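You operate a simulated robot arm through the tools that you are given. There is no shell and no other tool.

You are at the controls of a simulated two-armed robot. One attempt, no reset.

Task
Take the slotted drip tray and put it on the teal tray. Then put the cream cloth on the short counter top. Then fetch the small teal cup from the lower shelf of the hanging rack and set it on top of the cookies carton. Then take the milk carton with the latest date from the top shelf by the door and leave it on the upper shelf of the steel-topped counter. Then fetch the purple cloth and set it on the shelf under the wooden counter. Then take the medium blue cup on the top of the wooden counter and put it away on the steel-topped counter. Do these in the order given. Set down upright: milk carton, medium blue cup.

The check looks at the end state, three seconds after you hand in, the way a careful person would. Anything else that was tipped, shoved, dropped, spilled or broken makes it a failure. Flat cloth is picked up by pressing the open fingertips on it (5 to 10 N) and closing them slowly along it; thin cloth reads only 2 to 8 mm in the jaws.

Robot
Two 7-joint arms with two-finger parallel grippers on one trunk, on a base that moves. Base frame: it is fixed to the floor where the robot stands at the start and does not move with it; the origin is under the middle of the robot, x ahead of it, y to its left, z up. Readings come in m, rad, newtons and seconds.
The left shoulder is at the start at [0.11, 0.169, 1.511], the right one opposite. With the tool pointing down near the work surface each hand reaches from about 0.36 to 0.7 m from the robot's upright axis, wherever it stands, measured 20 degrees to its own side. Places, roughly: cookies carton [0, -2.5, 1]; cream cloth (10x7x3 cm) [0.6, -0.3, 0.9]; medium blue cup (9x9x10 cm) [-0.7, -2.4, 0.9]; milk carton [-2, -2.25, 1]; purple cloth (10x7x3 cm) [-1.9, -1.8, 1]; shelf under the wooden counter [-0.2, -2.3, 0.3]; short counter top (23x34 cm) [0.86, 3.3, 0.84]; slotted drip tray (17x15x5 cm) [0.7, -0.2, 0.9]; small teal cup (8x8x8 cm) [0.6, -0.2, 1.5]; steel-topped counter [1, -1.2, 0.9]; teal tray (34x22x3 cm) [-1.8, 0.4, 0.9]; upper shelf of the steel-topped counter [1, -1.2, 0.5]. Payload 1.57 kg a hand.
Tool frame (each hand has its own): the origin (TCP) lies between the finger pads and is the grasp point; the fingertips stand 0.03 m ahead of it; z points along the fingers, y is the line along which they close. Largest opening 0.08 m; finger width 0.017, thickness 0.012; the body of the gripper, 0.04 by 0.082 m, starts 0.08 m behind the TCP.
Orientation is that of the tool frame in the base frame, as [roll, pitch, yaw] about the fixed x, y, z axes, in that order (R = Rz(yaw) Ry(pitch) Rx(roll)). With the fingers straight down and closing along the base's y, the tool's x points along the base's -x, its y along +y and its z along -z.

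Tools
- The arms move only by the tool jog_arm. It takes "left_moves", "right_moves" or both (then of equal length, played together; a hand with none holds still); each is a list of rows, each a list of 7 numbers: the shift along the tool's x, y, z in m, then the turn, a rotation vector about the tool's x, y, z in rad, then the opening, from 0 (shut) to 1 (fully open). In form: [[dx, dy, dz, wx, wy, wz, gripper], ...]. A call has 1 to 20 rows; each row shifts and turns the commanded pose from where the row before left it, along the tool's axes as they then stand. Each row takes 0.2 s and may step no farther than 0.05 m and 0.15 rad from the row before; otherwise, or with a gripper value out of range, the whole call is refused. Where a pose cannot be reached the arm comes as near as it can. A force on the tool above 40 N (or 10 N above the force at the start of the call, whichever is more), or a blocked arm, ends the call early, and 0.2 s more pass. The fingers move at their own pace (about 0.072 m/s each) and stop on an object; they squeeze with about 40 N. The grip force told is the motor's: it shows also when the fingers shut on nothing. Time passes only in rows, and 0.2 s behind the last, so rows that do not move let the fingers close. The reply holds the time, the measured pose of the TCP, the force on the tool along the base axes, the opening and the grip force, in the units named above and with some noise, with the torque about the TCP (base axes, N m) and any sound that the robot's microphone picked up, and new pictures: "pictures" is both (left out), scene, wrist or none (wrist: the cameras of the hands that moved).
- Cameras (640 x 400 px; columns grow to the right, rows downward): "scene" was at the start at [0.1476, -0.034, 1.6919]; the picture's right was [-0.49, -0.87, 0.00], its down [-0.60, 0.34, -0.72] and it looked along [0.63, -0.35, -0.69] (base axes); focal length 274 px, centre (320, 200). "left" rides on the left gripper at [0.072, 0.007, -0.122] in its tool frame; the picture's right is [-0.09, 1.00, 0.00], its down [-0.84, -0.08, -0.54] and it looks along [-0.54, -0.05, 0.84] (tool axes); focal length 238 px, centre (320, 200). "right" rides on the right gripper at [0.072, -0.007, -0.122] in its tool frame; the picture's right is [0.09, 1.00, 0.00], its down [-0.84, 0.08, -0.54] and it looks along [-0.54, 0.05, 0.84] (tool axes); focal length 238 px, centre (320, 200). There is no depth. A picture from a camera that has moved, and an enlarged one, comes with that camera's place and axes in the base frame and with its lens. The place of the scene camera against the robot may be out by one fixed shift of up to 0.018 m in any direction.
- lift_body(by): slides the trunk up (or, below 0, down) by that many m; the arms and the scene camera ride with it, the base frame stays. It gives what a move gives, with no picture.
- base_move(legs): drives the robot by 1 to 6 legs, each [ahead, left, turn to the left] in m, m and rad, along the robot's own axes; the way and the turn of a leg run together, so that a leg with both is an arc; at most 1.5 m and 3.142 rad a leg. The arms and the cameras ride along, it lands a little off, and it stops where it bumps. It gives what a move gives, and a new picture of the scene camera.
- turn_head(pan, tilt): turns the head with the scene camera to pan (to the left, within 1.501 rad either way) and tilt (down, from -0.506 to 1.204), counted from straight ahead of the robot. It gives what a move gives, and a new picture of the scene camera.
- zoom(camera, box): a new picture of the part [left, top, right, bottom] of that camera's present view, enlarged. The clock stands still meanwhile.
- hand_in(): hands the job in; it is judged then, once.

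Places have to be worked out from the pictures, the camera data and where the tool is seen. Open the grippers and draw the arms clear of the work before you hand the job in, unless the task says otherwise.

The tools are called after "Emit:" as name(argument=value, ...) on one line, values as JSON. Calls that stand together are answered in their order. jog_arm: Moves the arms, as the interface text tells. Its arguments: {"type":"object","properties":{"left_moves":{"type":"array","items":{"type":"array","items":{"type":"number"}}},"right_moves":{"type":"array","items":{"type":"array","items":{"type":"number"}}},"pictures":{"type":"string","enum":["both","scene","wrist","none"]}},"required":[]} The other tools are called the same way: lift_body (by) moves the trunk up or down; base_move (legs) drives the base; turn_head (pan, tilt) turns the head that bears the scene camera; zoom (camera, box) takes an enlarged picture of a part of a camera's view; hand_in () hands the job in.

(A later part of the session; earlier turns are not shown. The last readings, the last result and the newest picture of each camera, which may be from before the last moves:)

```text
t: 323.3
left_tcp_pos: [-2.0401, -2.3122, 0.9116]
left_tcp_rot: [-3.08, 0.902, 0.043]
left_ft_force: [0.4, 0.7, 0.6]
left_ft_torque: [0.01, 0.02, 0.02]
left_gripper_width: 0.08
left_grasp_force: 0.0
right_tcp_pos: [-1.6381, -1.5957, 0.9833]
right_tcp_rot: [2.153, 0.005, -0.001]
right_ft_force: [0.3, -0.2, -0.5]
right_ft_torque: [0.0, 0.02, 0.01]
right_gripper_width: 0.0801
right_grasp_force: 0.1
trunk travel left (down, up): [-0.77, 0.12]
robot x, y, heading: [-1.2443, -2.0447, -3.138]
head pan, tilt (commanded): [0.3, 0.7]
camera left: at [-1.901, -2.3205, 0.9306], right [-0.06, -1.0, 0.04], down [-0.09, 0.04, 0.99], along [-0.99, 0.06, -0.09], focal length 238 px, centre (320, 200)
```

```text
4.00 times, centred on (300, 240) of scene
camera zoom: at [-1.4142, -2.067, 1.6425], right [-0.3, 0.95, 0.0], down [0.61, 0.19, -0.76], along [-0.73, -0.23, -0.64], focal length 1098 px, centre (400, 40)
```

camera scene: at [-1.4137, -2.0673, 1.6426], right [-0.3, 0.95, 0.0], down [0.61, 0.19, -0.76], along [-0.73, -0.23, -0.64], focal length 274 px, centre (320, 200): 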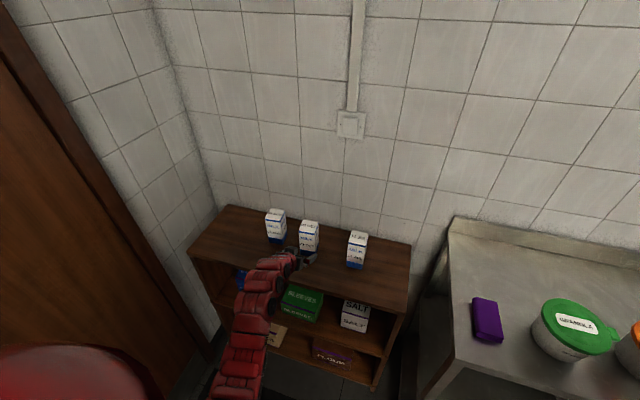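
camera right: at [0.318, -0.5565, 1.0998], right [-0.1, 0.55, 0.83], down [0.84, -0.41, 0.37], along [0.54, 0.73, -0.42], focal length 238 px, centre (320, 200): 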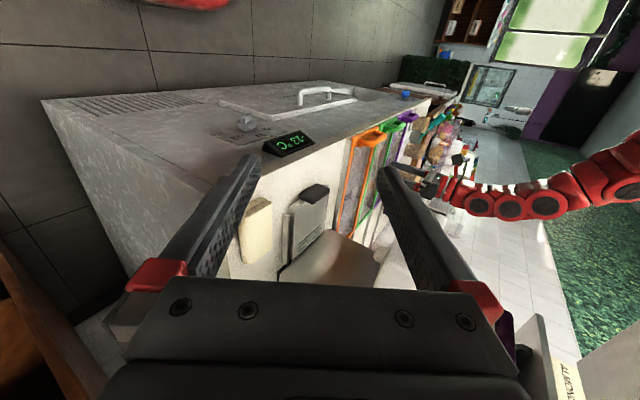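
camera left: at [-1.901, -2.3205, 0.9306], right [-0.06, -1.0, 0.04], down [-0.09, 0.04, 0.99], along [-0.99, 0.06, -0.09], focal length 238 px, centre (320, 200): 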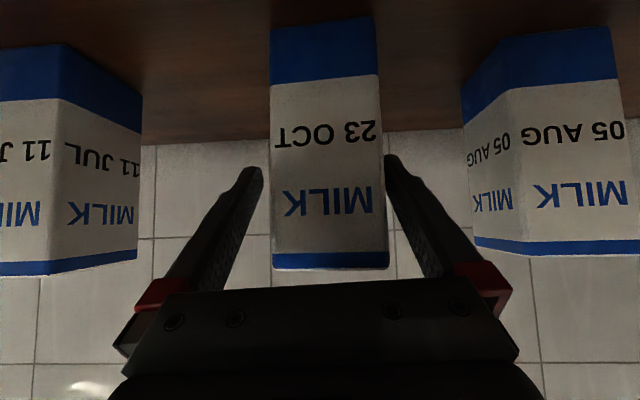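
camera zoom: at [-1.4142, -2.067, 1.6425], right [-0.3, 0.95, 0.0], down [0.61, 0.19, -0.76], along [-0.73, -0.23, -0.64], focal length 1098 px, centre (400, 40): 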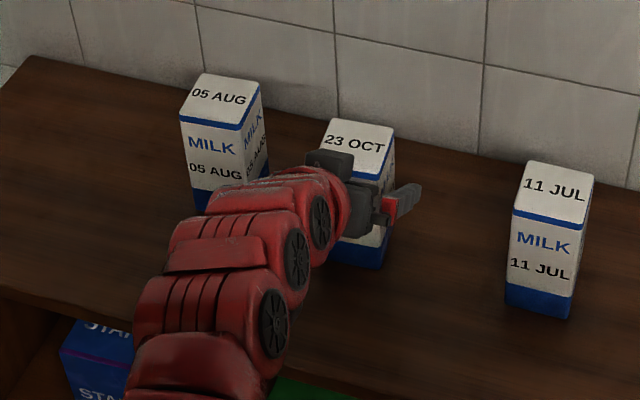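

The pads straddle the carton, about 3 mm off-centre. I'll correct that and close gently.

Emit:
jog_arm(left_moves=[[0, 0.003, 0, 0, 0, 0, 1], [0, 0, 0, 0, 0, 0, 0.88], [0, 0, 0, 0, 0, 0, 0.78], [0, 0, 0, 0, 0, 0, 0.68], [0, 0, 0, 0, 0, 0, 0.6], [0, 0, 0, 0, 0, 0, 0.5]], pictures="wrist")

```text
t: 324.7
left_tcp_pos: [-2.04, -2.3169, 0.9101]
left_tcp_rot: [-3.082, 0.901, 0.045]
left_ft_force: [-0.6, -3.5, 1.6]
left_ft_torque: [-0.46, 0.25, 0.14]
left_gripper_width: 0.0602
left_grasp_force: 39.4
right_tcp_pos: [-1.637, -1.5951, 0.9833]
right_tcp_rot: [2.156, 0.008, -0.001]
right_ft_force: [-0.4, 0.8, -0.2]
right_ft_torque: [0.02, 0.03, -0.04]
right_gripper_width: 0.0801
right_grasp_force: 0.0
trunk travel left (down, up): [-0.77, 0.12]
robot x, y, heading: [-1.2446, -2.0491, -3.134]
head pan, tilt (commanded): [0.3, 0.7]
camera left: at [-1.9002, -2.3244, 0.9303], right [-0.06, -1.0, 0.04], down [-0.09, 0.04, 0.99], along [-0.99, 0.06, -0.1], focal length 238 px, centre (320, 200)
```

left: 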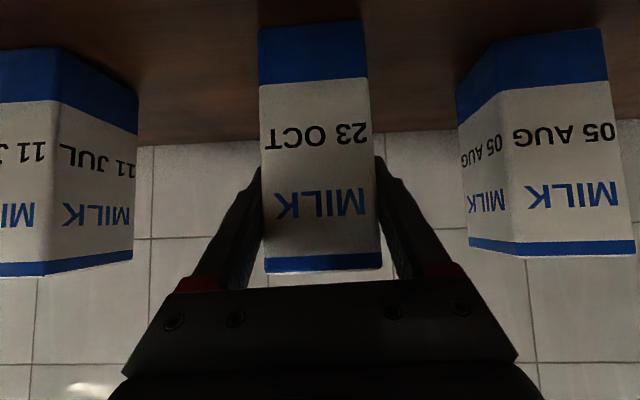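

Gripped at 60 mm with 39 N. I'll lift 4 cm with the trunk and check the load.

Emit:
lift_body(by=0.04)

Emit:
zoom(camera="left", box=[0, 0, 640, 400])

```text
t: 325.6
left_tcp_pos: [-2.0409, -2.3142, 0.9495]
left_tcp_rot: [-3.082, 0.899, 0.045]
left_ft_force: [0.7, 0.8, -6.2]
left_ft_torque: [0.01, -0.03, 0.03]
left_gripper_width: 0.06
left_grasp_force: 39.9
right_tcp_pos: [-1.637, -1.5958, 1.0234]
right_tcp_rot: [2.154, 0.004, -0.002]
right_ft_force: [0.6, 0.1, -0.5]
right_ft_torque: [0.0, 0.0, 0.04]
right_gripper_width: 0.0801
right_grasp_force: 0.1
trunk travel left (down, up): [-0.81, 0.08]
robot x, y, heading: [-1.2503, -2.0498, -3.135]
head pan, tilt (commanded): [0.3, 0.7]
```

```text
1.00 times, centred on (320, 200) of left (not enlarged: the box is as wide or as high as the picture)
camera zoom: at [-1.9011, -2.3238, 0.9689], right [-0.06, -1.0, 0.04], down [-0.1, 0.04, 0.99], along [-0.99, 0.06, -0.1], focal length 238 px, centre (320, 200)
```

zoom: 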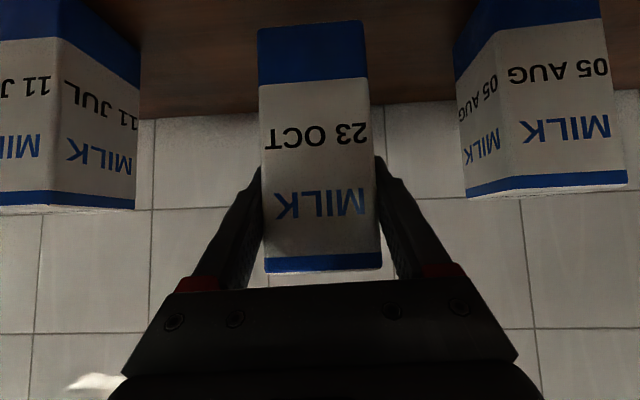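

The milk carton (about 0.63 kg) is securely held. I'll back straight out from the shelf first.

Emit:
base_move(legs=[[0.0, 0, 0], [-0.13, 0, 0]])

Emit:
jog_arm(left_moves=[[0.0207, 0, -0.0261, 0, 0, 0, 0.4], [0.0207, 0, -0.0261, 0, 0, 0, 0.4], [0.0207, 0, -0.0261, 0, 0, 0, 0.4]], pictures="scene")

```text
t: 327.1
left_tcp_pos: [-1.914, -2.3154, 0.9506]
left_tcp_rot: [-3.083, 0.899, 0.042]
left_ft_force: [0.8, -0.2, -5.6]
left_ft_torque: [0.02, -0.06, -0.02]
left_gripper_width: 0.06
left_grasp_force: 40.1
right_tcp_pos: [-1.5107, -1.5945, 1.0221]
right_tcp_rot: [2.156, 0.006, -0.004]
right_ft_force: [0.6, -0.1, -0.3]
right_ft_torque: [0.0, 0.02, 0.0]
right_gripper_width: 0.0802
right_grasp_force: 0.0
trunk travel left (down, up): [-0.81, 0.08]
robot x, y, heading: [-1.1181, -2.047, -3.139]
head pan, tilt (commanded): [0.3, 0.7]
camera scene: at [-1.2884, -2.0666, 1.6823], right [-0.3, 0.95, 0.0], down [0.62, 0.19, -0.76], along [-0.73, -0.23, -0.65], focal length 274 px, centre (320, 200)
```

scene: 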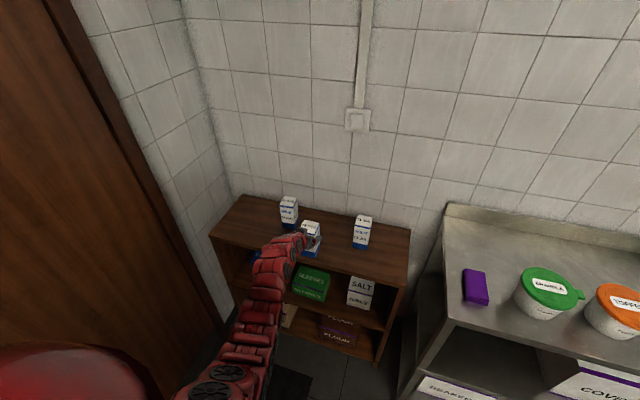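

```text
t: 327.9
left_tcp_pos: [-1.8122, -2.3156, 0.9523]
left_tcp_rot: [-3.082, 0.9, 0.045]
left_ft_force: [-0.8, 0.1, -5.3]
left_ft_torque: [0.01, -0.08, 0.02]
left_gripper_width: 0.06
left_grasp_force: 39.8
right_tcp_pos: [-1.5078, -1.5947, 1.0231]
right_tcp_rot: [2.155, 0.007, -0.004]
right_ft_force: [-0.1, 0.6, 0.6]
right_ft_torque: [-0.01, 0.01, 0.0]
right_gripper_width: 0.0801
right_grasp_force: 0.0
trunk travel left (down, up): [-0.81, 0.08]
robot x, y, heading: [-1.12, -2.0453, -3.132]
head pan, tilt (commanded): [0.3, 0.7]
camera scene: at [-1.2849, -2.0666, 1.6827], right [-0.3, 0.95, 0.0], down [0.61, 0.19, -0.77], along [-0.73, -0.23, -0.64], focal length 274 px, centre (320, 200)
```

scene: 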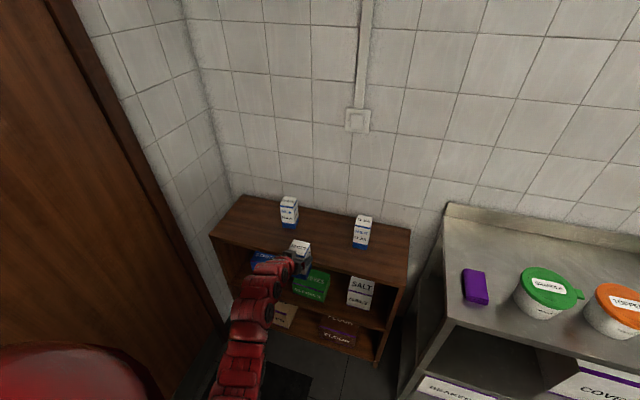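

Retracted to a safe reach. I'll go north a little, then diagonally away from the rack, then turn around to face east toward the steel-topped counter.

Emit:
base_move(legs=[[0, -0.2, 0], [-0.25, -0.3, 0], [0, -0.4, 0]])

Emit:
base_move(legs=[[0, 0, -1.57], [0, 0, -1.57]])

Emit:
turn_head(pan=-0.1, tilt=0.45)

```text
t: 333.6
left_tcp_pos: [-1.5707, -1.4281, 0.9498]
left_tcp_rot: [-3.082, 0.899, 0.046]
left_ft_force: [-0.7, 0.5, -4.9]
left_ft_torque: [0.0, -0.04, 0.0]
left_gripper_width: 0.0598
left_grasp_force: 39.5
right_tcp_pos: [-1.268, -0.7075, 1.023]
right_tcp_rot: [2.156, 0.005, 0.001]
right_ft_force: [0.2, 0.8, -0.1]
right_ft_torque: [0.01, -0.03, -0.01]
right_gripper_width: 0.0798
right_grasp_force: 0.1
trunk travel left (down, up): [-0.81, 0.08]
robot x, y, heading: [-0.8737, -1.1557, -3.134]
head pan, tilt (commanded): [0.3, 0.7]
camera scene: at [-1.0444, -1.1784, 1.6825], right [-0.3, 0.95, 0.0], down [0.61, 0.2, -0.76], along [-0.73, -0.23, -0.64], focal length 274 px, centre (320, 200)
```

scene: 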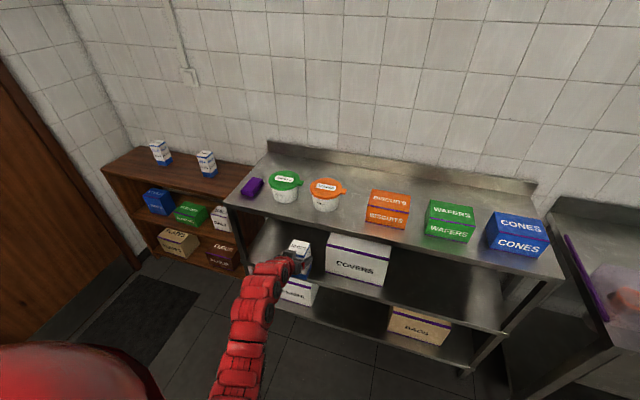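

```text
t: 341.7
left_tcp_pos: [-0.1872, -0.8834, 0.9493]
left_tcp_rot: [-3.082, 0.901, -3.09]
left_ft_force: [-0.3, -0.8, -4.6]
left_ft_torque: [0.02, 0.06, -0.01]
left_gripper_width: 0.0597
left_grasp_force: 40.2
right_tcp_pos: [-0.4863, -1.6079, 1.0229]
right_tcp_rot: [2.155, 0.006, -3.136]
right_ft_force: [-0.1, 0.0, 0.0]
right_ft_torque: [0.04, 0.01, 0.0]
right_gripper_width: 0.0799
right_grasp_force: 0.0
trunk travel left (down, up): [-0.81, 0.08]
robot x, y, heading: [-0.876, -1.1562, 0.011]
head pan, tilt (commanded): [0.3, 0.7]
camera scene: at [-0.7206, -1.1239, 1.6825], right [0.31, -0.95, 0.0], down [-0.61, -0.2, -0.76], along [0.73, 0.24, -0.64], focal length 274 px, centre (320, 200)
```

scene: 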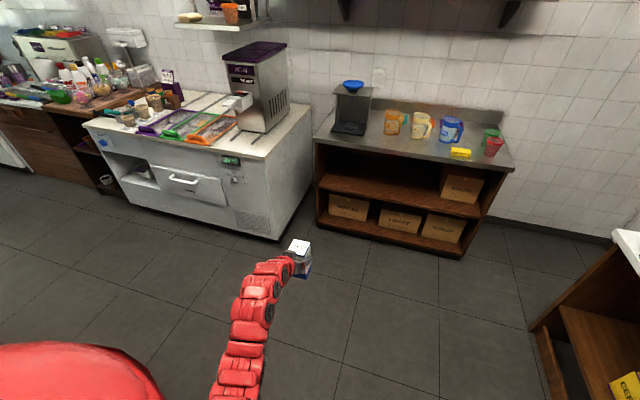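

```text
t: 342.5
left_tcp_pos: [-0.187, -0.8832, 0.9509]
left_tcp_rot: [-3.082, 0.899, -3.092]
left_ft_force: [0.8, -0.8, -4.6]
left_ft_torque: [0.02, 0.06, 0.02]
left_gripper_width: 0.0597
left_grasp_force: 40.1
right_tcp_pos: [-0.4863, -1.6071, 1.0226]
right_tcp_rot: [2.155, 0.006, -3.136]
right_ft_force: [0.2, 0.5, -0.9]
right_ft_torque: [-0.03, -0.02, -0.03]
right_gripper_width: 0.08
right_grasp_force: 0.2
trunk travel left (down, up): [-0.81, 0.08]
robot x, y, heading: [-0.879, -1.158, 0.013]
head pan, tilt (commanded): [-0.099, 0.45]
camera scene: at [-0.7098, -1.1578, 1.7046], right [-0.09, -1.0, 0.0], down [-0.43, 0.04, -0.9], along [0.9, -0.08, -0.44], focal length 274 px, centre (320, 200)
```

scene: 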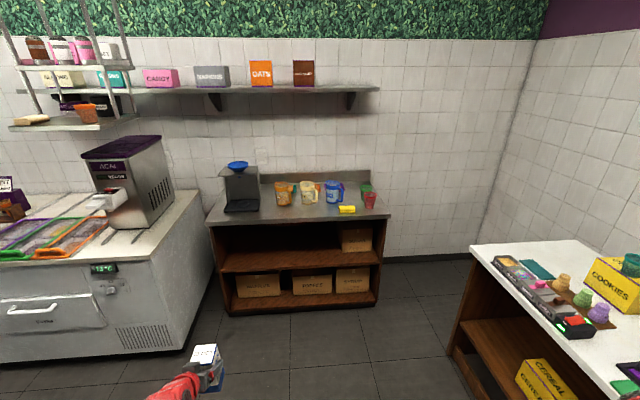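

The steel-topped counter's upper shelf is empty on its left side, with a sugar box on the right. I'll zoom in to measure it.

Emit:
zoom(camera="scene", box=[195, 180, 395, 320])

```text
2.86 times, centred on (295, 250) of scene
camera zoom: at [-0.7098, -1.1578, 1.7046], right [-0.09, -1.0, 0.0], down [-0.43, 0.04, -0.9], along [0.9, -0.08, -0.44], focal length 784 px, centre (391, 57)
```

zoom: 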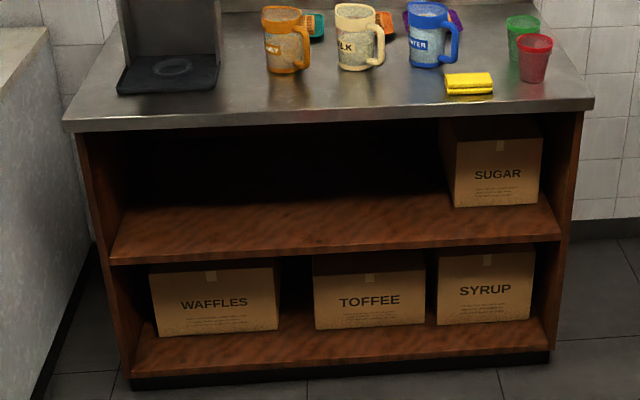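

Measured: counter front x ≈ 0.675 (y −0.63 to −1.70), upper shelf top z ≈ 0.54, sugar box from y ≈ −1.45 southward. I'll lower the trunk, line up with an empty spot at y ≈ −1.05, and drive to just in front of the shelf.

Emit:
lift_body(by=-0.29)

Emit:
base_move(legs=[[0.2, -0.16, -0.013], [0.5, 0, 0]])

Emit:
turn_head(pan=0.15, tilt=0.5)

```text
t: 345.5
left_tcp_pos: [-0.1884, -0.8843, 0.6609]
left_tcp_rot: [-3.084, 0.899, -3.091]
left_ft_force: [-0.2, 0.8, -4.1]
left_ft_torque: [-0.01, 0.04, 0.0]
left_gripper_width: 0.0597
left_grasp_force: 40.0
right_tcp_pos: [-0.4863, -1.6071, 0.7322]
right_tcp_rot: [2.156, 0.005, -3.136]
right_ft_force: [-0.1, -1.0, -0.7]
right_ft_torque: [-0.01, 0.02, 0.01]
right_gripper_width: 0.0801
right_grasp_force: 0.1
trunk travel left (down, up): [-0.52, 0.37]
robot x, y, heading: [-0.876, -1.1563, 0.016]
head pan, tilt (commanded): [-0.099, 0.45]
```

```text
t: 349.8
left_tcp_pos: [0.5101, -1.0426, 0.6582]
left_tcp_rot: [-3.083, 0.899, -3.095]
left_ft_force: [0.7, 0.1, -4.7]
left_ft_torque: [-0.01, 0.1, -0.01]
left_gripper_width: 0.0597
left_grasp_force: 40.4
right_tcp_pos: [0.2087, -1.7649, 0.7323]
right_tcp_rot: [2.156, 0.006, -3.139]
right_ft_force: [0.0, 0.2, -0.5]
right_ft_torque: [0.0, -0.01, 0.0]
right_gripper_width: 0.0801
right_grasp_force: 0.0
trunk travel left (down, up): [-0.52, 0.37]
robot x, y, heading: [-0.1773, -1.3183, 0.006]
head pan, tilt (commanded): [-0.099, 0.45]
camera scene: at [-0.0128, -1.315, 1.4146], right [-0.09, -1.0, 0.0], down [-0.43, 0.04, -0.9], along [0.9, -0.08, -0.44], focal length 274 px, centre (320, 200)
```

scene: 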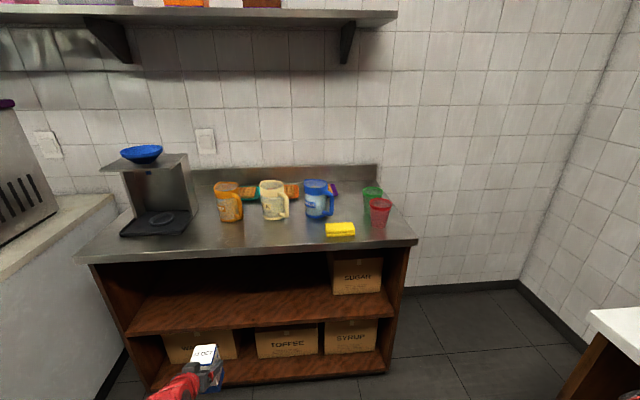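

```text
t: 350.6
left_tcp_pos: [0.509, -1.0424, 0.6597]
left_tcp_rot: [-3.081, 0.9, -3.095]
left_ft_force: [0.6, -0.1, -4.7]
left_ft_torque: [0.01, 0.04, 0.0]
left_gripper_width: 0.0599
left_grasp_force: 40.0
right_tcp_pos: [0.2076, -1.7651, 0.7325]
right_tcp_rot: [2.153, 0.004, -3.14]
right_ft_force: [0.5, -0.1, 0.3]
right_ft_torque: [0.01, -0.05, 0.01]
right_gripper_width: 0.08
right_grasp_force: 0.0
trunk travel left (down, up): [-0.52, 0.37]
robot x, y, heading: [-0.1768, -1.3169, 0.006]
head pan, tilt (commanded): [0.15, 0.499]
camera scene: at [-0.0152, -1.2924, 1.4102], right [0.16, -0.99, 0.0], down [-0.47, -0.08, -0.88], along [0.87, 0.14, -0.48], focal length 274 px, centre (320, 200)
```

scene: 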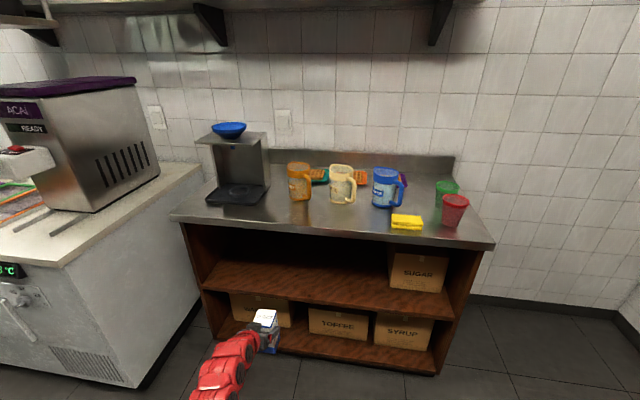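

Emit:
zoom(camera="scene", box=[170, 200, 400, 360])

Emit:
zoom(camera="left", box=[0, 0, 640, 400])

```text
2.50 times, centred on (285, 280) of scene
camera zoom: at [-0.0152, -1.2924, 1.4102], right [0.16, -0.99, 0.0], down [-0.47, -0.08, -0.88], along [0.87, 0.14, -0.48], focal length 686 px, centre (408, 0)
```

zoom: 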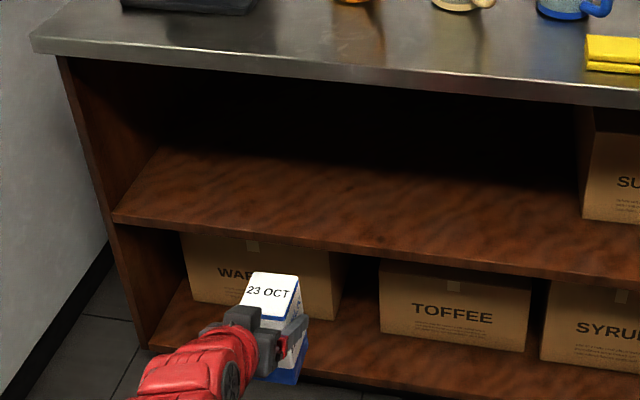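

```text
1.00 times, centred on (320, 200) of left (not enlarged: the box is as wide or as high as the picture)
camera zoom: at [0.369, -1.0364, 0.6796], right [0.06, 1.0, 0.04], down [0.1, -0.04, 0.99], along [0.99, -0.05, -0.1], focal length 238 px, centre (320, 200)
```

zoom: 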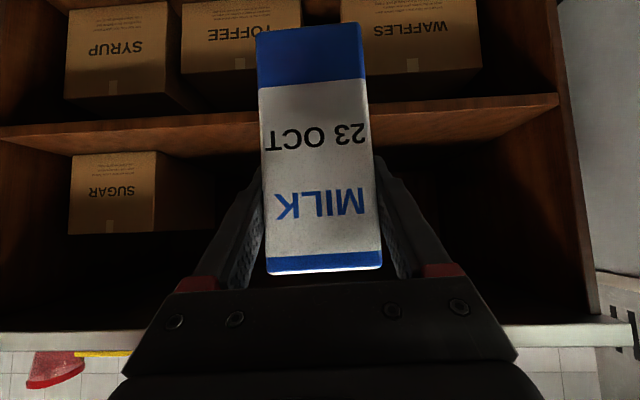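

I'll zoom on the shelf edge in the wrist view to get its height accurately.

Emit:
zoom(camera="left", box=[370, 70, 630, 230])

Emit:
zoom(camera="left", box=[0, 80, 260, 240])

```text
2.46 times, centred on (500, 150) of left
camera zoom: at [0.369, -1.0364, 0.6796], right [0.06, 1.0, 0.04], down [0.1, -0.04, 0.99], along [0.99, -0.05, -0.1], focal length 587 px, centre (-123, 323)
```

zoom: 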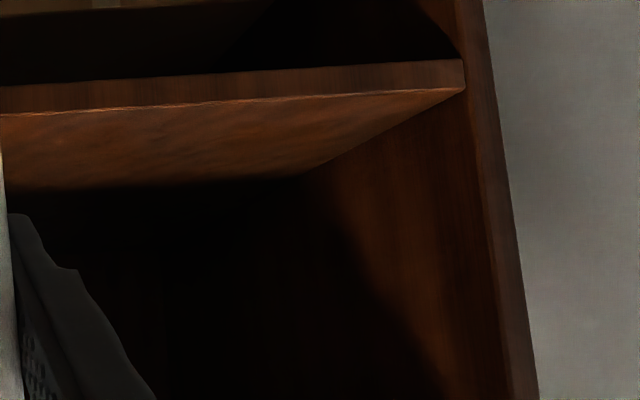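

```text
2.46 times, centred on (130, 160) of left
camera zoom: at [0.369, -1.0364, 0.6796], right [0.06, 1.0, 0.04], down [0.1, -0.04, 0.99], along [0.99, -0.05, -0.1], focal length 587 px, centre (788, 298)
```

zoom: 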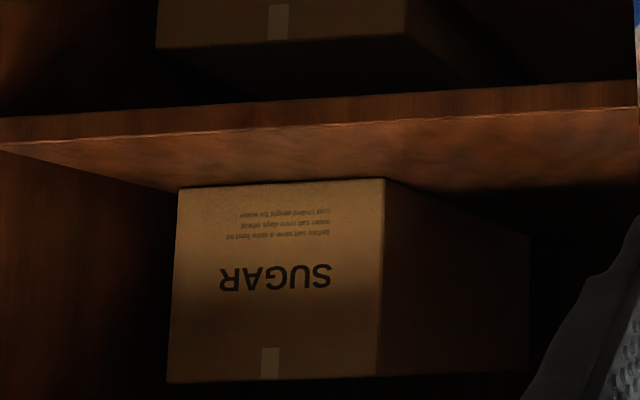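

The estimates of the shelf height differ by a few centimetres, so I'll look more closely at the shelf's front corner with the head camera.

Emit:
zoom(camera="scene", box=[170, 220, 290, 320])

```text
4.00 times, centred on (230, 270) of scene
camera zoom: at [-0.0152, -1.2924, 1.4102], right [0.16, -0.99, 0.0], down [-0.47, -0.08, -0.88], along [0.87, 0.14, -0.48], focal length 1098 px, centre (680, -80)
```

zoom: 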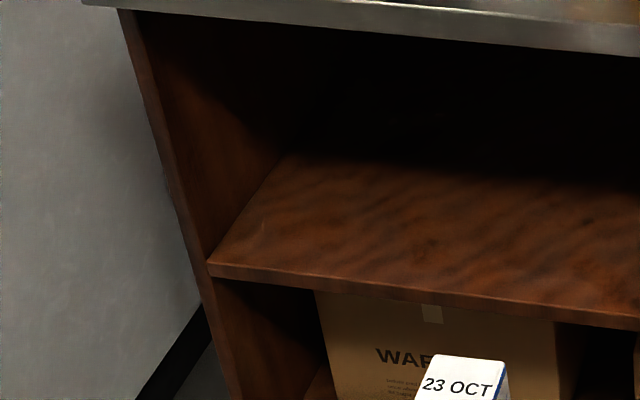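

Triangulating the corner from both cameras gives the shelf's front edge at x ≈ 0.765 and top z ≈ 0.505. I'll drive in until the carton is over the shelf at x ≈ 0.85.

Emit:
base_move(legs=[[0.22, 0, 0]])

Emit:
zoom(camera="scene", box=[140, 180, 380, 360])

Emit:
zoom(camera="left", box=[0, 0, 640, 400])

```text
t: 352.3
left_tcp_pos: [0.7269, -1.0417, 0.6599]
left_tcp_rot: [-3.082, 0.9, -3.094]
left_ft_force: [-0.6, -0.7, -5.7]
left_ft_torque: [-0.02, 0.06, 0.01]
left_gripper_width: 0.06
left_grasp_force: 39.7
right_tcp_pos: [0.4254, -1.764, 0.732]
right_tcp_rot: [2.155, 0.004, -3.141]
right_ft_force: [-0.3, -0.3, 0.2]
right_ft_torque: [0.05, 0.01, -0.01]
right_gripper_width: 0.0801
right_grasp_force: 0.0
trunk travel left (down, up): [-0.52, 0.37]
robot x, y, heading: [0.0311, -1.311, 0.011]
head pan, tilt (commanded): [0.15, 0.499]
camera scene: at [0.2023, -1.2906, 1.4101], right [0.16, -0.99, 0.0], down [-0.47, -0.08, -0.88], along [0.87, 0.14, -0.48], focal length 274 px, centre (320, 200)
```

scene: 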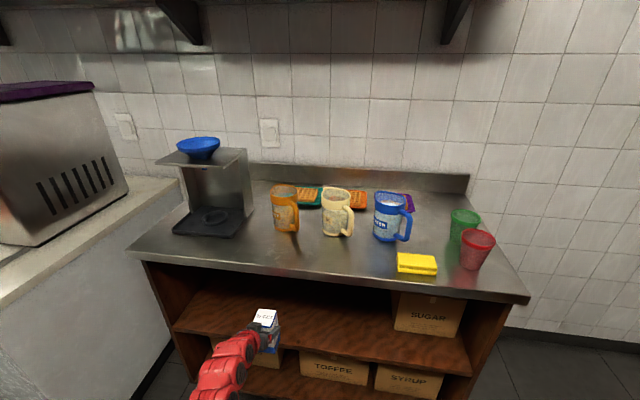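

```text
2.22 times, centred on (260, 270) of scene
camera zoom: at [0.2023, -1.2906, 1.4101], right [0.16, -0.99, 0.0], down [-0.47, -0.08, -0.88], along [0.87, 0.14, -0.48], focal length 610 px, centre (453, 44)
```

zoom: 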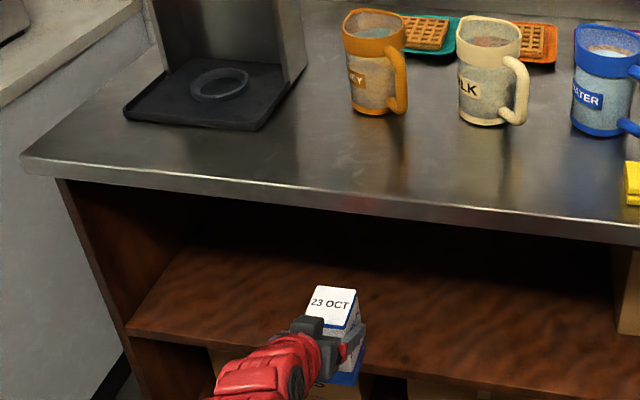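

```text
1.00 times, centred on (320, 200) of left (not enlarged: the box is as wide or as high as the picture)
camera zoom: at [0.586, -1.0348, 0.6791], right [0.06, 1.0, 0.04], down [0.1, -0.04, 0.99], along [0.99, -0.05, -0.1], focal length 238 px, centre (320, 200)
```

zoom: 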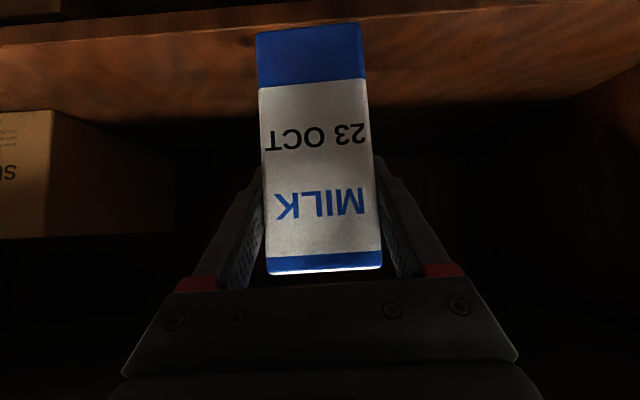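

Confirmed: front edge at x ≈ 0.775 for z 0.505. I'll drive 12.5 cm further and lower the carton onto the shelf.

Emit:
base_move(legs=[[0.125, 0, -0.01]])

Emit:
lift_body(by=-0.05)

Emit:
zoom(camera="left", box=[0, 0, 640, 400])

Emit:
zoom(camera="scene", box=[100, 180, 340, 360])

```text
t: 353.5
left_tcp_pos: [0.8517, -1.0473, 0.6594]
left_tcp_rot: [-3.082, 0.896, -3.104]
left_ft_force: [1.1, -0.6, -6.0]
left_ft_torque: [-0.05, 0.07, -0.01]
left_gripper_width: 0.0599
left_grasp_force: 39.7
right_tcp_pos: [0.545, -1.766, 0.7303]
right_tcp_rot: [2.156, 0.005, 3.132]
right_ft_force: [-0.4, -0.2, 0.6]
right_ft_torque: [0.03, 0.01, -0.01]
right_gripper_width: 0.0801
right_grasp_force: 0.1
trunk travel left (down, up): [-0.52, 0.37]
robot x, y, heading: [0.1563, -1.3115, -0.002]
head pan, tilt (commanded): [0.15, 0.499]
camera scene: at [0.3261, -1.2917, 1.41], right [0.15, -0.99, 0.0], down [-0.47, -0.07, -0.88], along [0.87, 0.13, -0.48], focal length 274 px, centre (320, 200)
```

scene: 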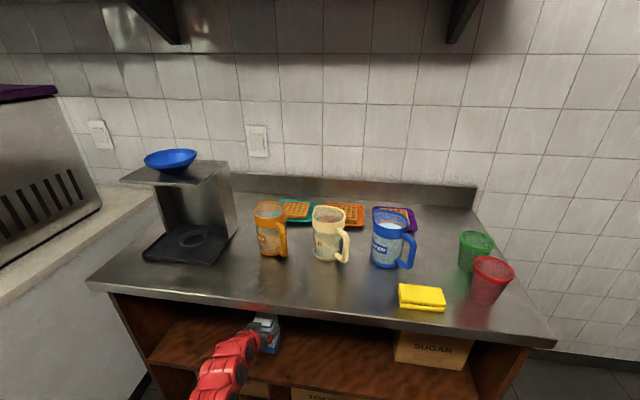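

```text
t: 354.5
left_tcp_pos: [0.8515, -1.0485, 0.6101]
left_tcp_rot: [-3.083, 0.9, -3.103]
left_ft_force: [-0.3, 0.7, -6.0]
left_ft_torque: [0.0, 0.04, -0.02]
left_gripper_width: 0.06
left_grasp_force: 39.9
right_tcp_pos: [0.5428, -1.7668, 0.6823]
right_tcp_rot: [2.156, 0.006, 3.133]
right_ft_force: [0.9, 0.4, 0.1]
right_ft_torque: [0.0, 0.01, 0.02]
right_gripper_width: 0.0801
right_grasp_force: 0.0
trunk travel left (down, up): [-0.47, 0.42]
robot x, y, heading: [0.1578, -1.3108, -0.001]
head pan, tilt (commanded): [0.15, 0.499]
```

```text
1.00 times, centred on (320, 200) of left (not enlarged: the box is as wide or as high as the picture)
camera zoom: at [0.7111, -1.0393, 0.6296], right [0.07, 1.0, 0.04], down [0.1, -0.04, 0.99], along [0.99, -0.06, -0.1], focal length 238 px, centre (320, 200)
```

zoom: 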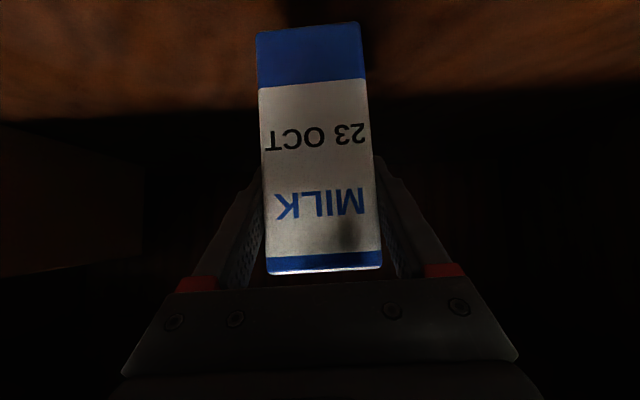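

```text
2.22 times, centred on (220, 270) of scene
camera zoom: at [0.3245, -1.2916, 1.3602], right [0.15, -0.99, 0.0], down [-0.47, -0.07, -0.88], along [0.87, 0.13, -0.48], focal length 610 px, centre (542, 44)
```

zoom: 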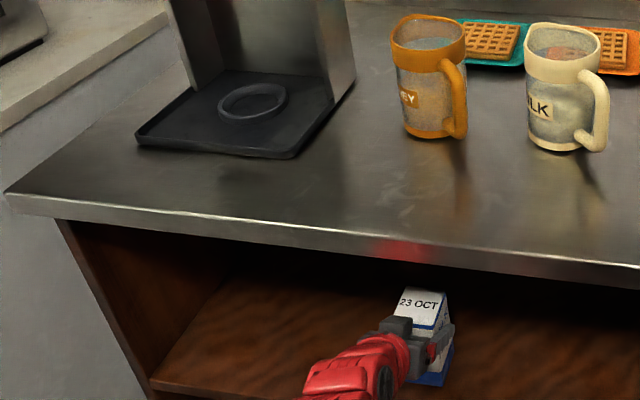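

About 2 cm above the shelf. Lowering in small steps until the weight transfers.

Emit:
lift_body(by=-0.012)

Emit:
lift_body(by=-0.006)

Emit:
lift_body(by=-0.004)

```text
t: 355.1
left_tcp_pos: [0.8519, -1.0483, 0.5976]
left_tcp_rot: [-3.083, 0.899, -3.105]
left_ft_force: [-0.3, -0.2, -5.2]
left_ft_torque: [0.0, 0.03, 0.01]
left_gripper_width: 0.0597
left_grasp_force: 40.0
right_tcp_pos: [0.5433, -1.7669, 0.6708]
right_tcp_rot: [2.156, 0.006, 3.132]
right_ft_force: [0.8, -0.1, 0.4]
right_ft_torque: [-0.02, 0.0, 0.01]
right_gripper_width: 0.08
right_grasp_force: 0.0
trunk travel left (down, up): [-0.458, 0.432]
robot x, y, heading: [0.1599, -1.3127, -0.003]
head pan, tilt (commanded): [0.15, 0.499]
```

```text
t: 355.6
left_tcp_pos: [0.8515, -1.0486, 0.5925]
left_tcp_rot: [-3.083, 0.898, -3.104]
left_ft_force: [-0.3, -1.0, -5.1]
left_ft_torque: [0.0, 0.07, 0.0]
left_gripper_width: 0.0598
left_grasp_force: 39.5
right_tcp_pos: [0.5437, -1.7672, 0.6655]
right_tcp_rot: [2.156, 0.006, 3.133]
right_ft_force: [0.2, 0.9, 0.3]
right_ft_torque: [-0.01, 0.0, 0.02]
right_gripper_width: 0.0799
right_grasp_force: 0.1
trunk travel left (down, up): [-0.452, 0.438]
robot x, y, heading: [0.1575, -1.3096, -0.001]
head pan, tilt (commanded): [0.15, 0.499]
```

```text
t: 356.1
left_tcp_pos: [0.852, -1.046, 0.5875]
left_tcp_rot: [-3.082, 0.898, -3.104]
left_ft_force: [0.1, -0.3, -5.2]
left_ft_torque: [0.02, 0.08, -0.01]
left_gripper_width: 0.0597
left_grasp_force: 39.6
right_tcp_pos: [0.5439, -1.7666, 0.6612]
right_tcp_rot: [2.155, 0.003, 3.133]
right_ft_force: [0.5, -0.2, -0.3]
right_ft_torque: [0.0, 0.0, -0.02]
right_gripper_width: 0.0799
right_grasp_force: 0.1
trunk travel left (down, up): [-0.448, 0.442]
robot x, y, heading: [0.159, -1.313, 0.001]
head pan, tilt (commanded): [0.15, 0.499]
```

No contact yet; a few more millimetres.

Emit:
lift_body(by=-0.004)

Emit:
lift_body(by=-0.004)

Emit:
lift_body(by=-0.004)

```text
t: 356.7
left_tcp_pos: [0.8522, -1.0472, 0.5838]
left_tcp_rot: [-3.082, 0.899, -3.102]
left_ft_force: [0.3, -0.6, -5.1]
left_ft_torque: [0.02, 0.04, 0.01]
left_gripper_width: 0.0598
left_grasp_force: 39.9
right_tcp_pos: [0.5438, -1.7666, 0.6566]
right_tcp_rot: [2.156, 0.003, 3.132]
right_ft_force: [0.1, -0.6, -0.3]
right_ft_torque: [0.0, -0.02, 0.0]
right_gripper_width: 0.0801
right_grasp_force: 0.1
trunk travel left (down, up): [-0.444, 0.446]
robot x, y, heading: [0.1592, -1.3137, 0.001]
head pan, tilt (commanded): [0.15, 0.499]
```

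```text
t: 357.2
left_tcp_pos: [0.8505, -1.0467, 0.5788]
left_tcp_rot: [-3.082, 0.899, -3.102]
left_ft_force: [-0.2, 0.5, -5.0]
left_ft_torque: [-0.01, 0.04, 0.04]
left_gripper_width: 0.0597
left_grasp_force: 39.8
right_tcp_pos: [0.5429, -1.7658, 0.653]
right_tcp_rot: [2.156, 0.006, 3.132]
right_ft_force: [-0.2, 0.0, 0.8]
right_ft_torque: [0.0, 0.0, 0.02]
right_gripper_width: 0.0802
right_grasp_force: 0.0
trunk travel left (down, up): [-0.44, 0.45]
robot x, y, heading: [0.1567, -1.3131, -0.005]
head pan, tilt (commanded): [0.15, 0.499]
```

```text
t: 357.7
left_tcp_pos: [0.8526, -1.0472, 0.5776]
left_tcp_rot: [-3.082, 0.901, -3.106]
left_ft_force: [1.4, -0.1, -1.5]
left_ft_torque: [0.12, -0.25, -0.04]
left_gripper_width: 0.0596
left_grasp_force: 40.0
right_tcp_pos: [0.5436, -1.7662, 0.6482]
right_tcp_rot: [2.157, 0.004, 3.134]
right_ft_force: [-0.6, -0.5, -0.5]
right_ft_torque: [-0.01, 0.0, 0.06]
right_gripper_width: 0.0805
right_grasp_force: 0.1
trunk travel left (down, up): [-0.436, 0.454]
robot x, y, heading: [0.1572, -1.3146, 0.004]
head pan, tilt (commanded): [0.15, 0.499]
```

Weight is transferring (force dropped to −1.5 N). One more small step to seat it, then release.

Emit:
lift_body(by=-0.002)

Emit:
jog_arm(left_moves=[[0, 0, 0, 0, 0, 0, 0.8], [0, 0, 0, 0, 0, 0, 0.9], [0, 0, 0, 0, 0, 0, 1], [0, 0, 0, 0, 0, 0, 1]], pictures="wrist")

Emit:
zoom(camera="scene", box=[200, 240, 340, 360])

```text
t: 358.2
left_tcp_pos: [0.8516, -1.0464, 0.5766]
left_tcp_rot: [-3.084, 0.904, -3.104]
left_ft_force: [-2.0, 0.0, 9.8]
left_ft_torque: [0.38, -0.25, 0.06]
left_gripper_width: 0.06
left_grasp_force: 40.4
right_tcp_pos: [0.5439, -1.7672, 0.6467]
right_tcp_rot: [2.154, 0.007, 3.133]
right_ft_force: [1.0, 0.7, 0.1]
right_ft_torque: [0.01, -0.04, -0.02]
right_gripper_width: 0.0799
right_grasp_force: 0.0
trunk travel left (down, up): [-0.434, 0.456]
robot x, y, heading: [0.1547, -1.3136, -0.003]
head pan, tilt (commanded): [0.15, 0.499]
```

```text
t: 359.2
left_tcp_pos: [0.8523, -1.0468, 0.5747]
left_tcp_rot: [-3.082, 0.899, -3.103]
left_ft_force: [0.6, -0.4, 1.4]
left_ft_torque: [-0.01, -0.01, 0.01]
left_gripper_width: 0.08
left_grasp_force: 0.1
right_tcp_pos: [0.5431, -1.7678, 0.6467]
right_tcp_rot: [2.156, 0.005, 3.133]
right_ft_force: [0.5, -0.1, 0.3]
right_ft_torque: [0.03, 0.0, -0.02]
right_gripper_width: 0.0802
right_grasp_force: 0.0
trunk travel left (down, up): [-0.434, 0.456]
robot x, y, heading: [0.1601, -1.3068, 0.0]
head pan, tilt (commanded): [0.15, 0.499]
camera left: at [0.711, -1.0394, 0.5938], right [0.07, 1.0, 0.04], down [0.1, -0.04, 0.99], along [0.99, -0.06, -0.1], focal length 238 px, centre (320, 200)
```

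left: 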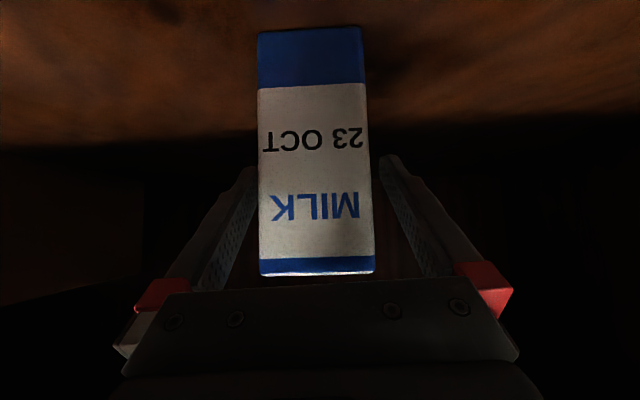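

```text
3.33 times, centred on (270, 300) of scene
camera zoom: at [0.3241, -1.2919, 1.3243], right [0.15, -0.99, 0.0], down [-0.47, -0.07, -0.88], along [0.87, 0.13, -0.48], focal length 915 px, centre (487, -133)
```

zoom: 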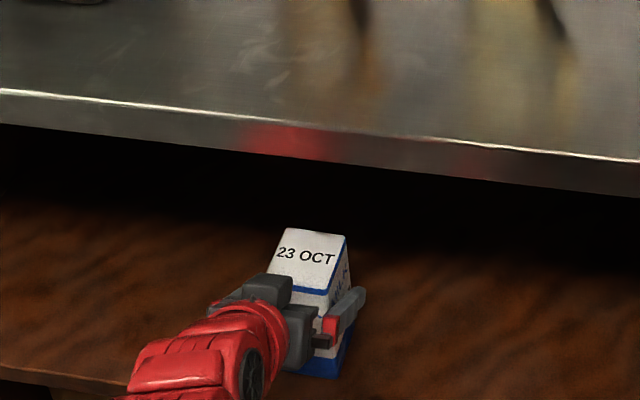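

The milk carton stands upright on the shelf. I'll back straight out with the base.

Emit:
base_move(legs=[[-0.2, 0, 0], [-0.3, 0, 0]])

Emit:
zoom(camera="scene", box=[180, 180, 420, 340])

```text
t: 362.5
left_tcp_pos: [0.3506, -1.0444, 0.5746]
left_tcp_rot: [-3.081, 0.9, -3.098]
left_ft_force: [0.4, 0.6, 0.4]
left_ft_torque: [-0.02, 0.01, 0.01]
left_gripper_width: 0.0799
left_grasp_force: 0.1
right_tcp_pos: [0.0476, -1.7652, 0.6458]
right_tcp_rot: [2.157, 0.009, 3.139]
right_ft_force: [-0.5, 0.0, -0.4]
right_ft_torque: [-0.02, -0.03, 0.0]
right_gripper_width: 0.0799
right_grasp_force: 0.0
trunk travel left (down, up): [-0.434, 0.456]
robot x, y, heading: [-0.3426, -1.3128, 0.005]
head pan, tilt (commanded): [0.15, 0.499]
camera scene: at [-0.1767, -1.2911, 1.3245], right [0.15, -0.99, 0.0], down [-0.47, -0.07, -0.88], along [0.87, 0.14, -0.48], focal length 274 px, centre (320, 200)
```

scene: 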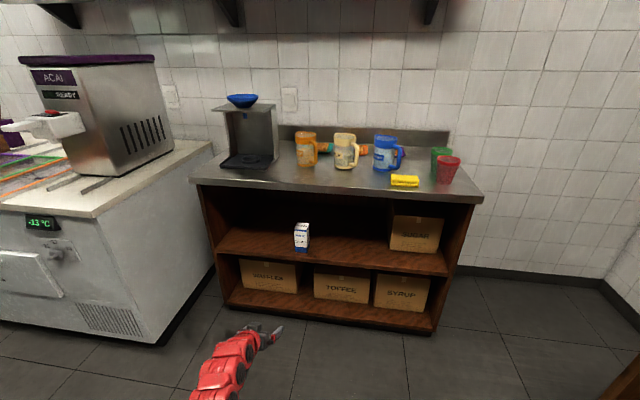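

```text
2.50 times, centred on (300, 260) of scene
camera zoom: at [-0.1767, -1.2911, 1.3245], right [0.15, -0.99, 0.0], down [-0.47, -0.07, -0.88], along [0.87, 0.14, -0.48], focal length 686 px, centre (370, 50)
```

zoom: 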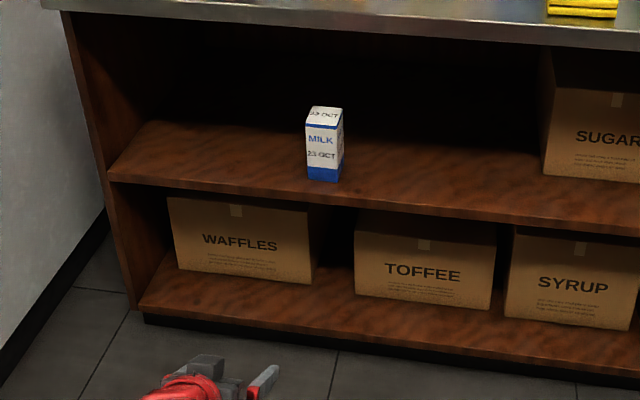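

The milk carton (23 OCT) stands upright on the upper shelf. Next is the purple cloth: I'll raise the trunk, turn to face west again, and approach the south end of the steel rack.

Emit:
lift_body(by=0.4)

Emit:
base_move(legs=[[-0.1, 0.1, 0], [0, 0, 1.568], [0, 0, 1.568], [0.5, 0.2, 0]])

Emit:
turn_head(pan=0.1, tilt=0.6)

```text
t: 366.3
left_tcp_pos: [0.3501, -1.0432, 0.9753]
left_tcp_rot: [-3.083, 0.899, -3.098]
left_ft_force: [0.0, 0.0, -0.4]
left_ft_torque: [0.0, 0.02, -0.01]
left_gripper_width: 0.08
left_grasp_force: 0.0
right_tcp_pos: [0.0469, -1.7646, 1.0452]
right_tcp_rot: [2.156, 0.004, 3.139]
right_ft_force: [0.1, -0.4, -0.4]
right_ft_torque: [0.0, 0.02, 0.01]
right_gripper_width: 0.08
right_grasp_force: 0.1
trunk travel left (down, up): [-0.834, 0.056]
robot x, y, heading: [-0.3389, -1.313, 0.002]
head pan, tilt (commanded): [0.15, 0.499]
```

```text
t: 377.9
left_tcp_pos: [-1.6568, -1.611, 0.9751]
left_tcp_rot: [-3.082, 0.897, -0.015]
left_ft_force: [0.3, 0.7, 0.0]
left_ft_torque: [0.01, 0.01, -0.01]
left_gripper_width: 0.0798
left_grasp_force: 0.0
right_tcp_pos: [-1.3113, -0.9079, 1.0465]
right_tcp_rot: [2.156, 0.007, -0.06]
right_ft_force: [-0.3, 0.0, 0.6]
right_ft_torque: [0.02, 0.02, -0.03]
right_gripper_width: 0.0799
right_grasp_force: 0.1
trunk travel left (down, up): [-0.834, 0.056]
robot x, y, heading: [-0.951, -1.3853, 3.096]
head pan, tilt (commanded): [0.15, 0.499]
camera scene: at [-1.1251, -1.3799, 1.7244], right [-0.1, 1.0, 0.0], down [0.48, 0.05, -0.88], along [-0.87, -0.09, -0.48], focal length 274 px, centre (320, 200)
```

scene: 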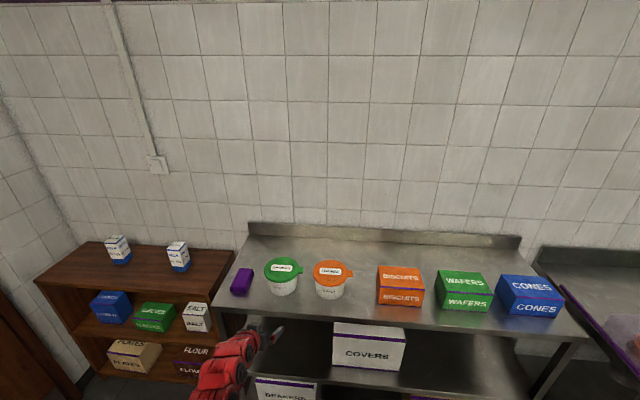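

```text
t: 378.5
left_tcp_pos: [-1.6588, -1.611, 0.9748]
left_tcp_rot: [-3.081, 0.899, -0.011]
left_ft_force: [-0.4, -0.6, -0.1]
left_ft_torque: [0.0, -0.01, -0.03]
left_gripper_width: 0.0799
left_grasp_force: 0.0
right_tcp_pos: [-1.3136, -0.9082, 1.045]
right_tcp_rot: [2.155, 0.005, -0.059]
right_ft_force: [0.0, -0.2, -0.1]
right_ft_torque: [0.0, 0.04, -0.01]
right_gripper_width: 0.0798
right_grasp_force: 0.1
trunk travel left (down, up): [-0.834, 0.056]
robot x, y, heading: [-0.9526, -1.384, 3.097]
head pan, tilt (commanded): [0.099, 0.6]
camera scene: at [-1.1239, -1.3756, 1.7152], right [-0.05, 1.0, 0.0], down [0.56, 0.03, -0.82], along [-0.82, -0.04, -0.57], focal length 274 px, centre (320, 200)
```

scene: 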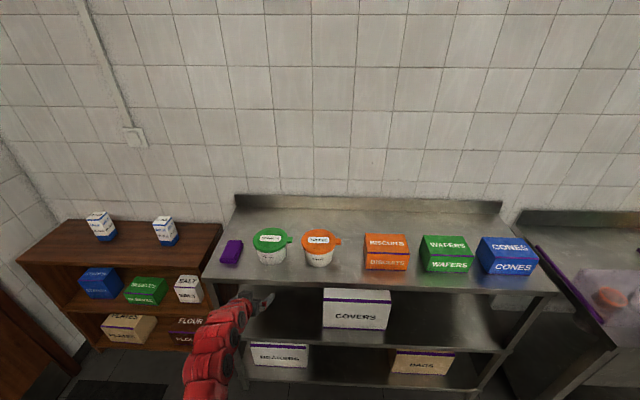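

Emit:
zoom(camera="scene", box=[190, 200, 350, 330])

Emit:
zoom(camera="left", box=[0, 0, 640, 400])

```text
3.08 times, centred on (270, 265) of scene
camera zoom: at [-1.1239, -1.3756, 1.7152], right [-0.05, 1.0, 0.0], down [0.56, 0.03, -0.82], along [-0.82, -0.04, -0.57], focal length 844 px, centre (474, 0)
```

zoom: 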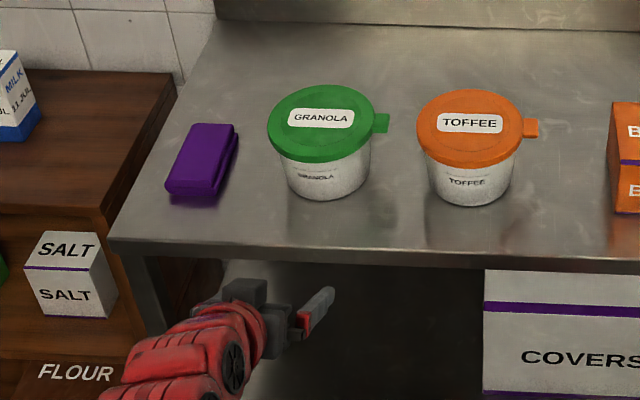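

```text
1.00 times, centred on (320, 200) of left (not enlarged: the box is as wide or as high as the picture)
camera zoom: at [-1.5179, -1.6273, 0.9936], right [-0.12, -0.99, 0.04], down [-0.09, 0.05, 0.99], along [-0.99, 0.11, -0.1], focal length 238 px, centre (320, 200)
```

zoom: 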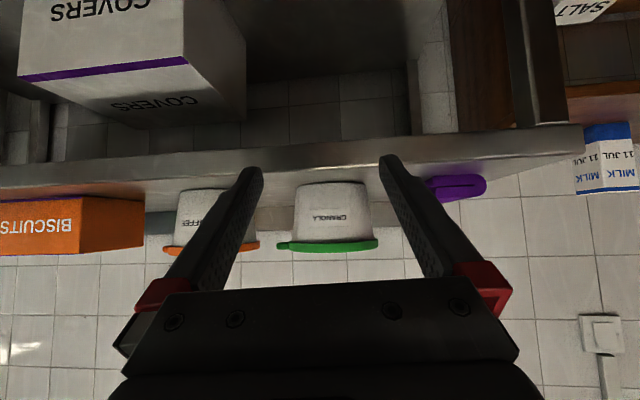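

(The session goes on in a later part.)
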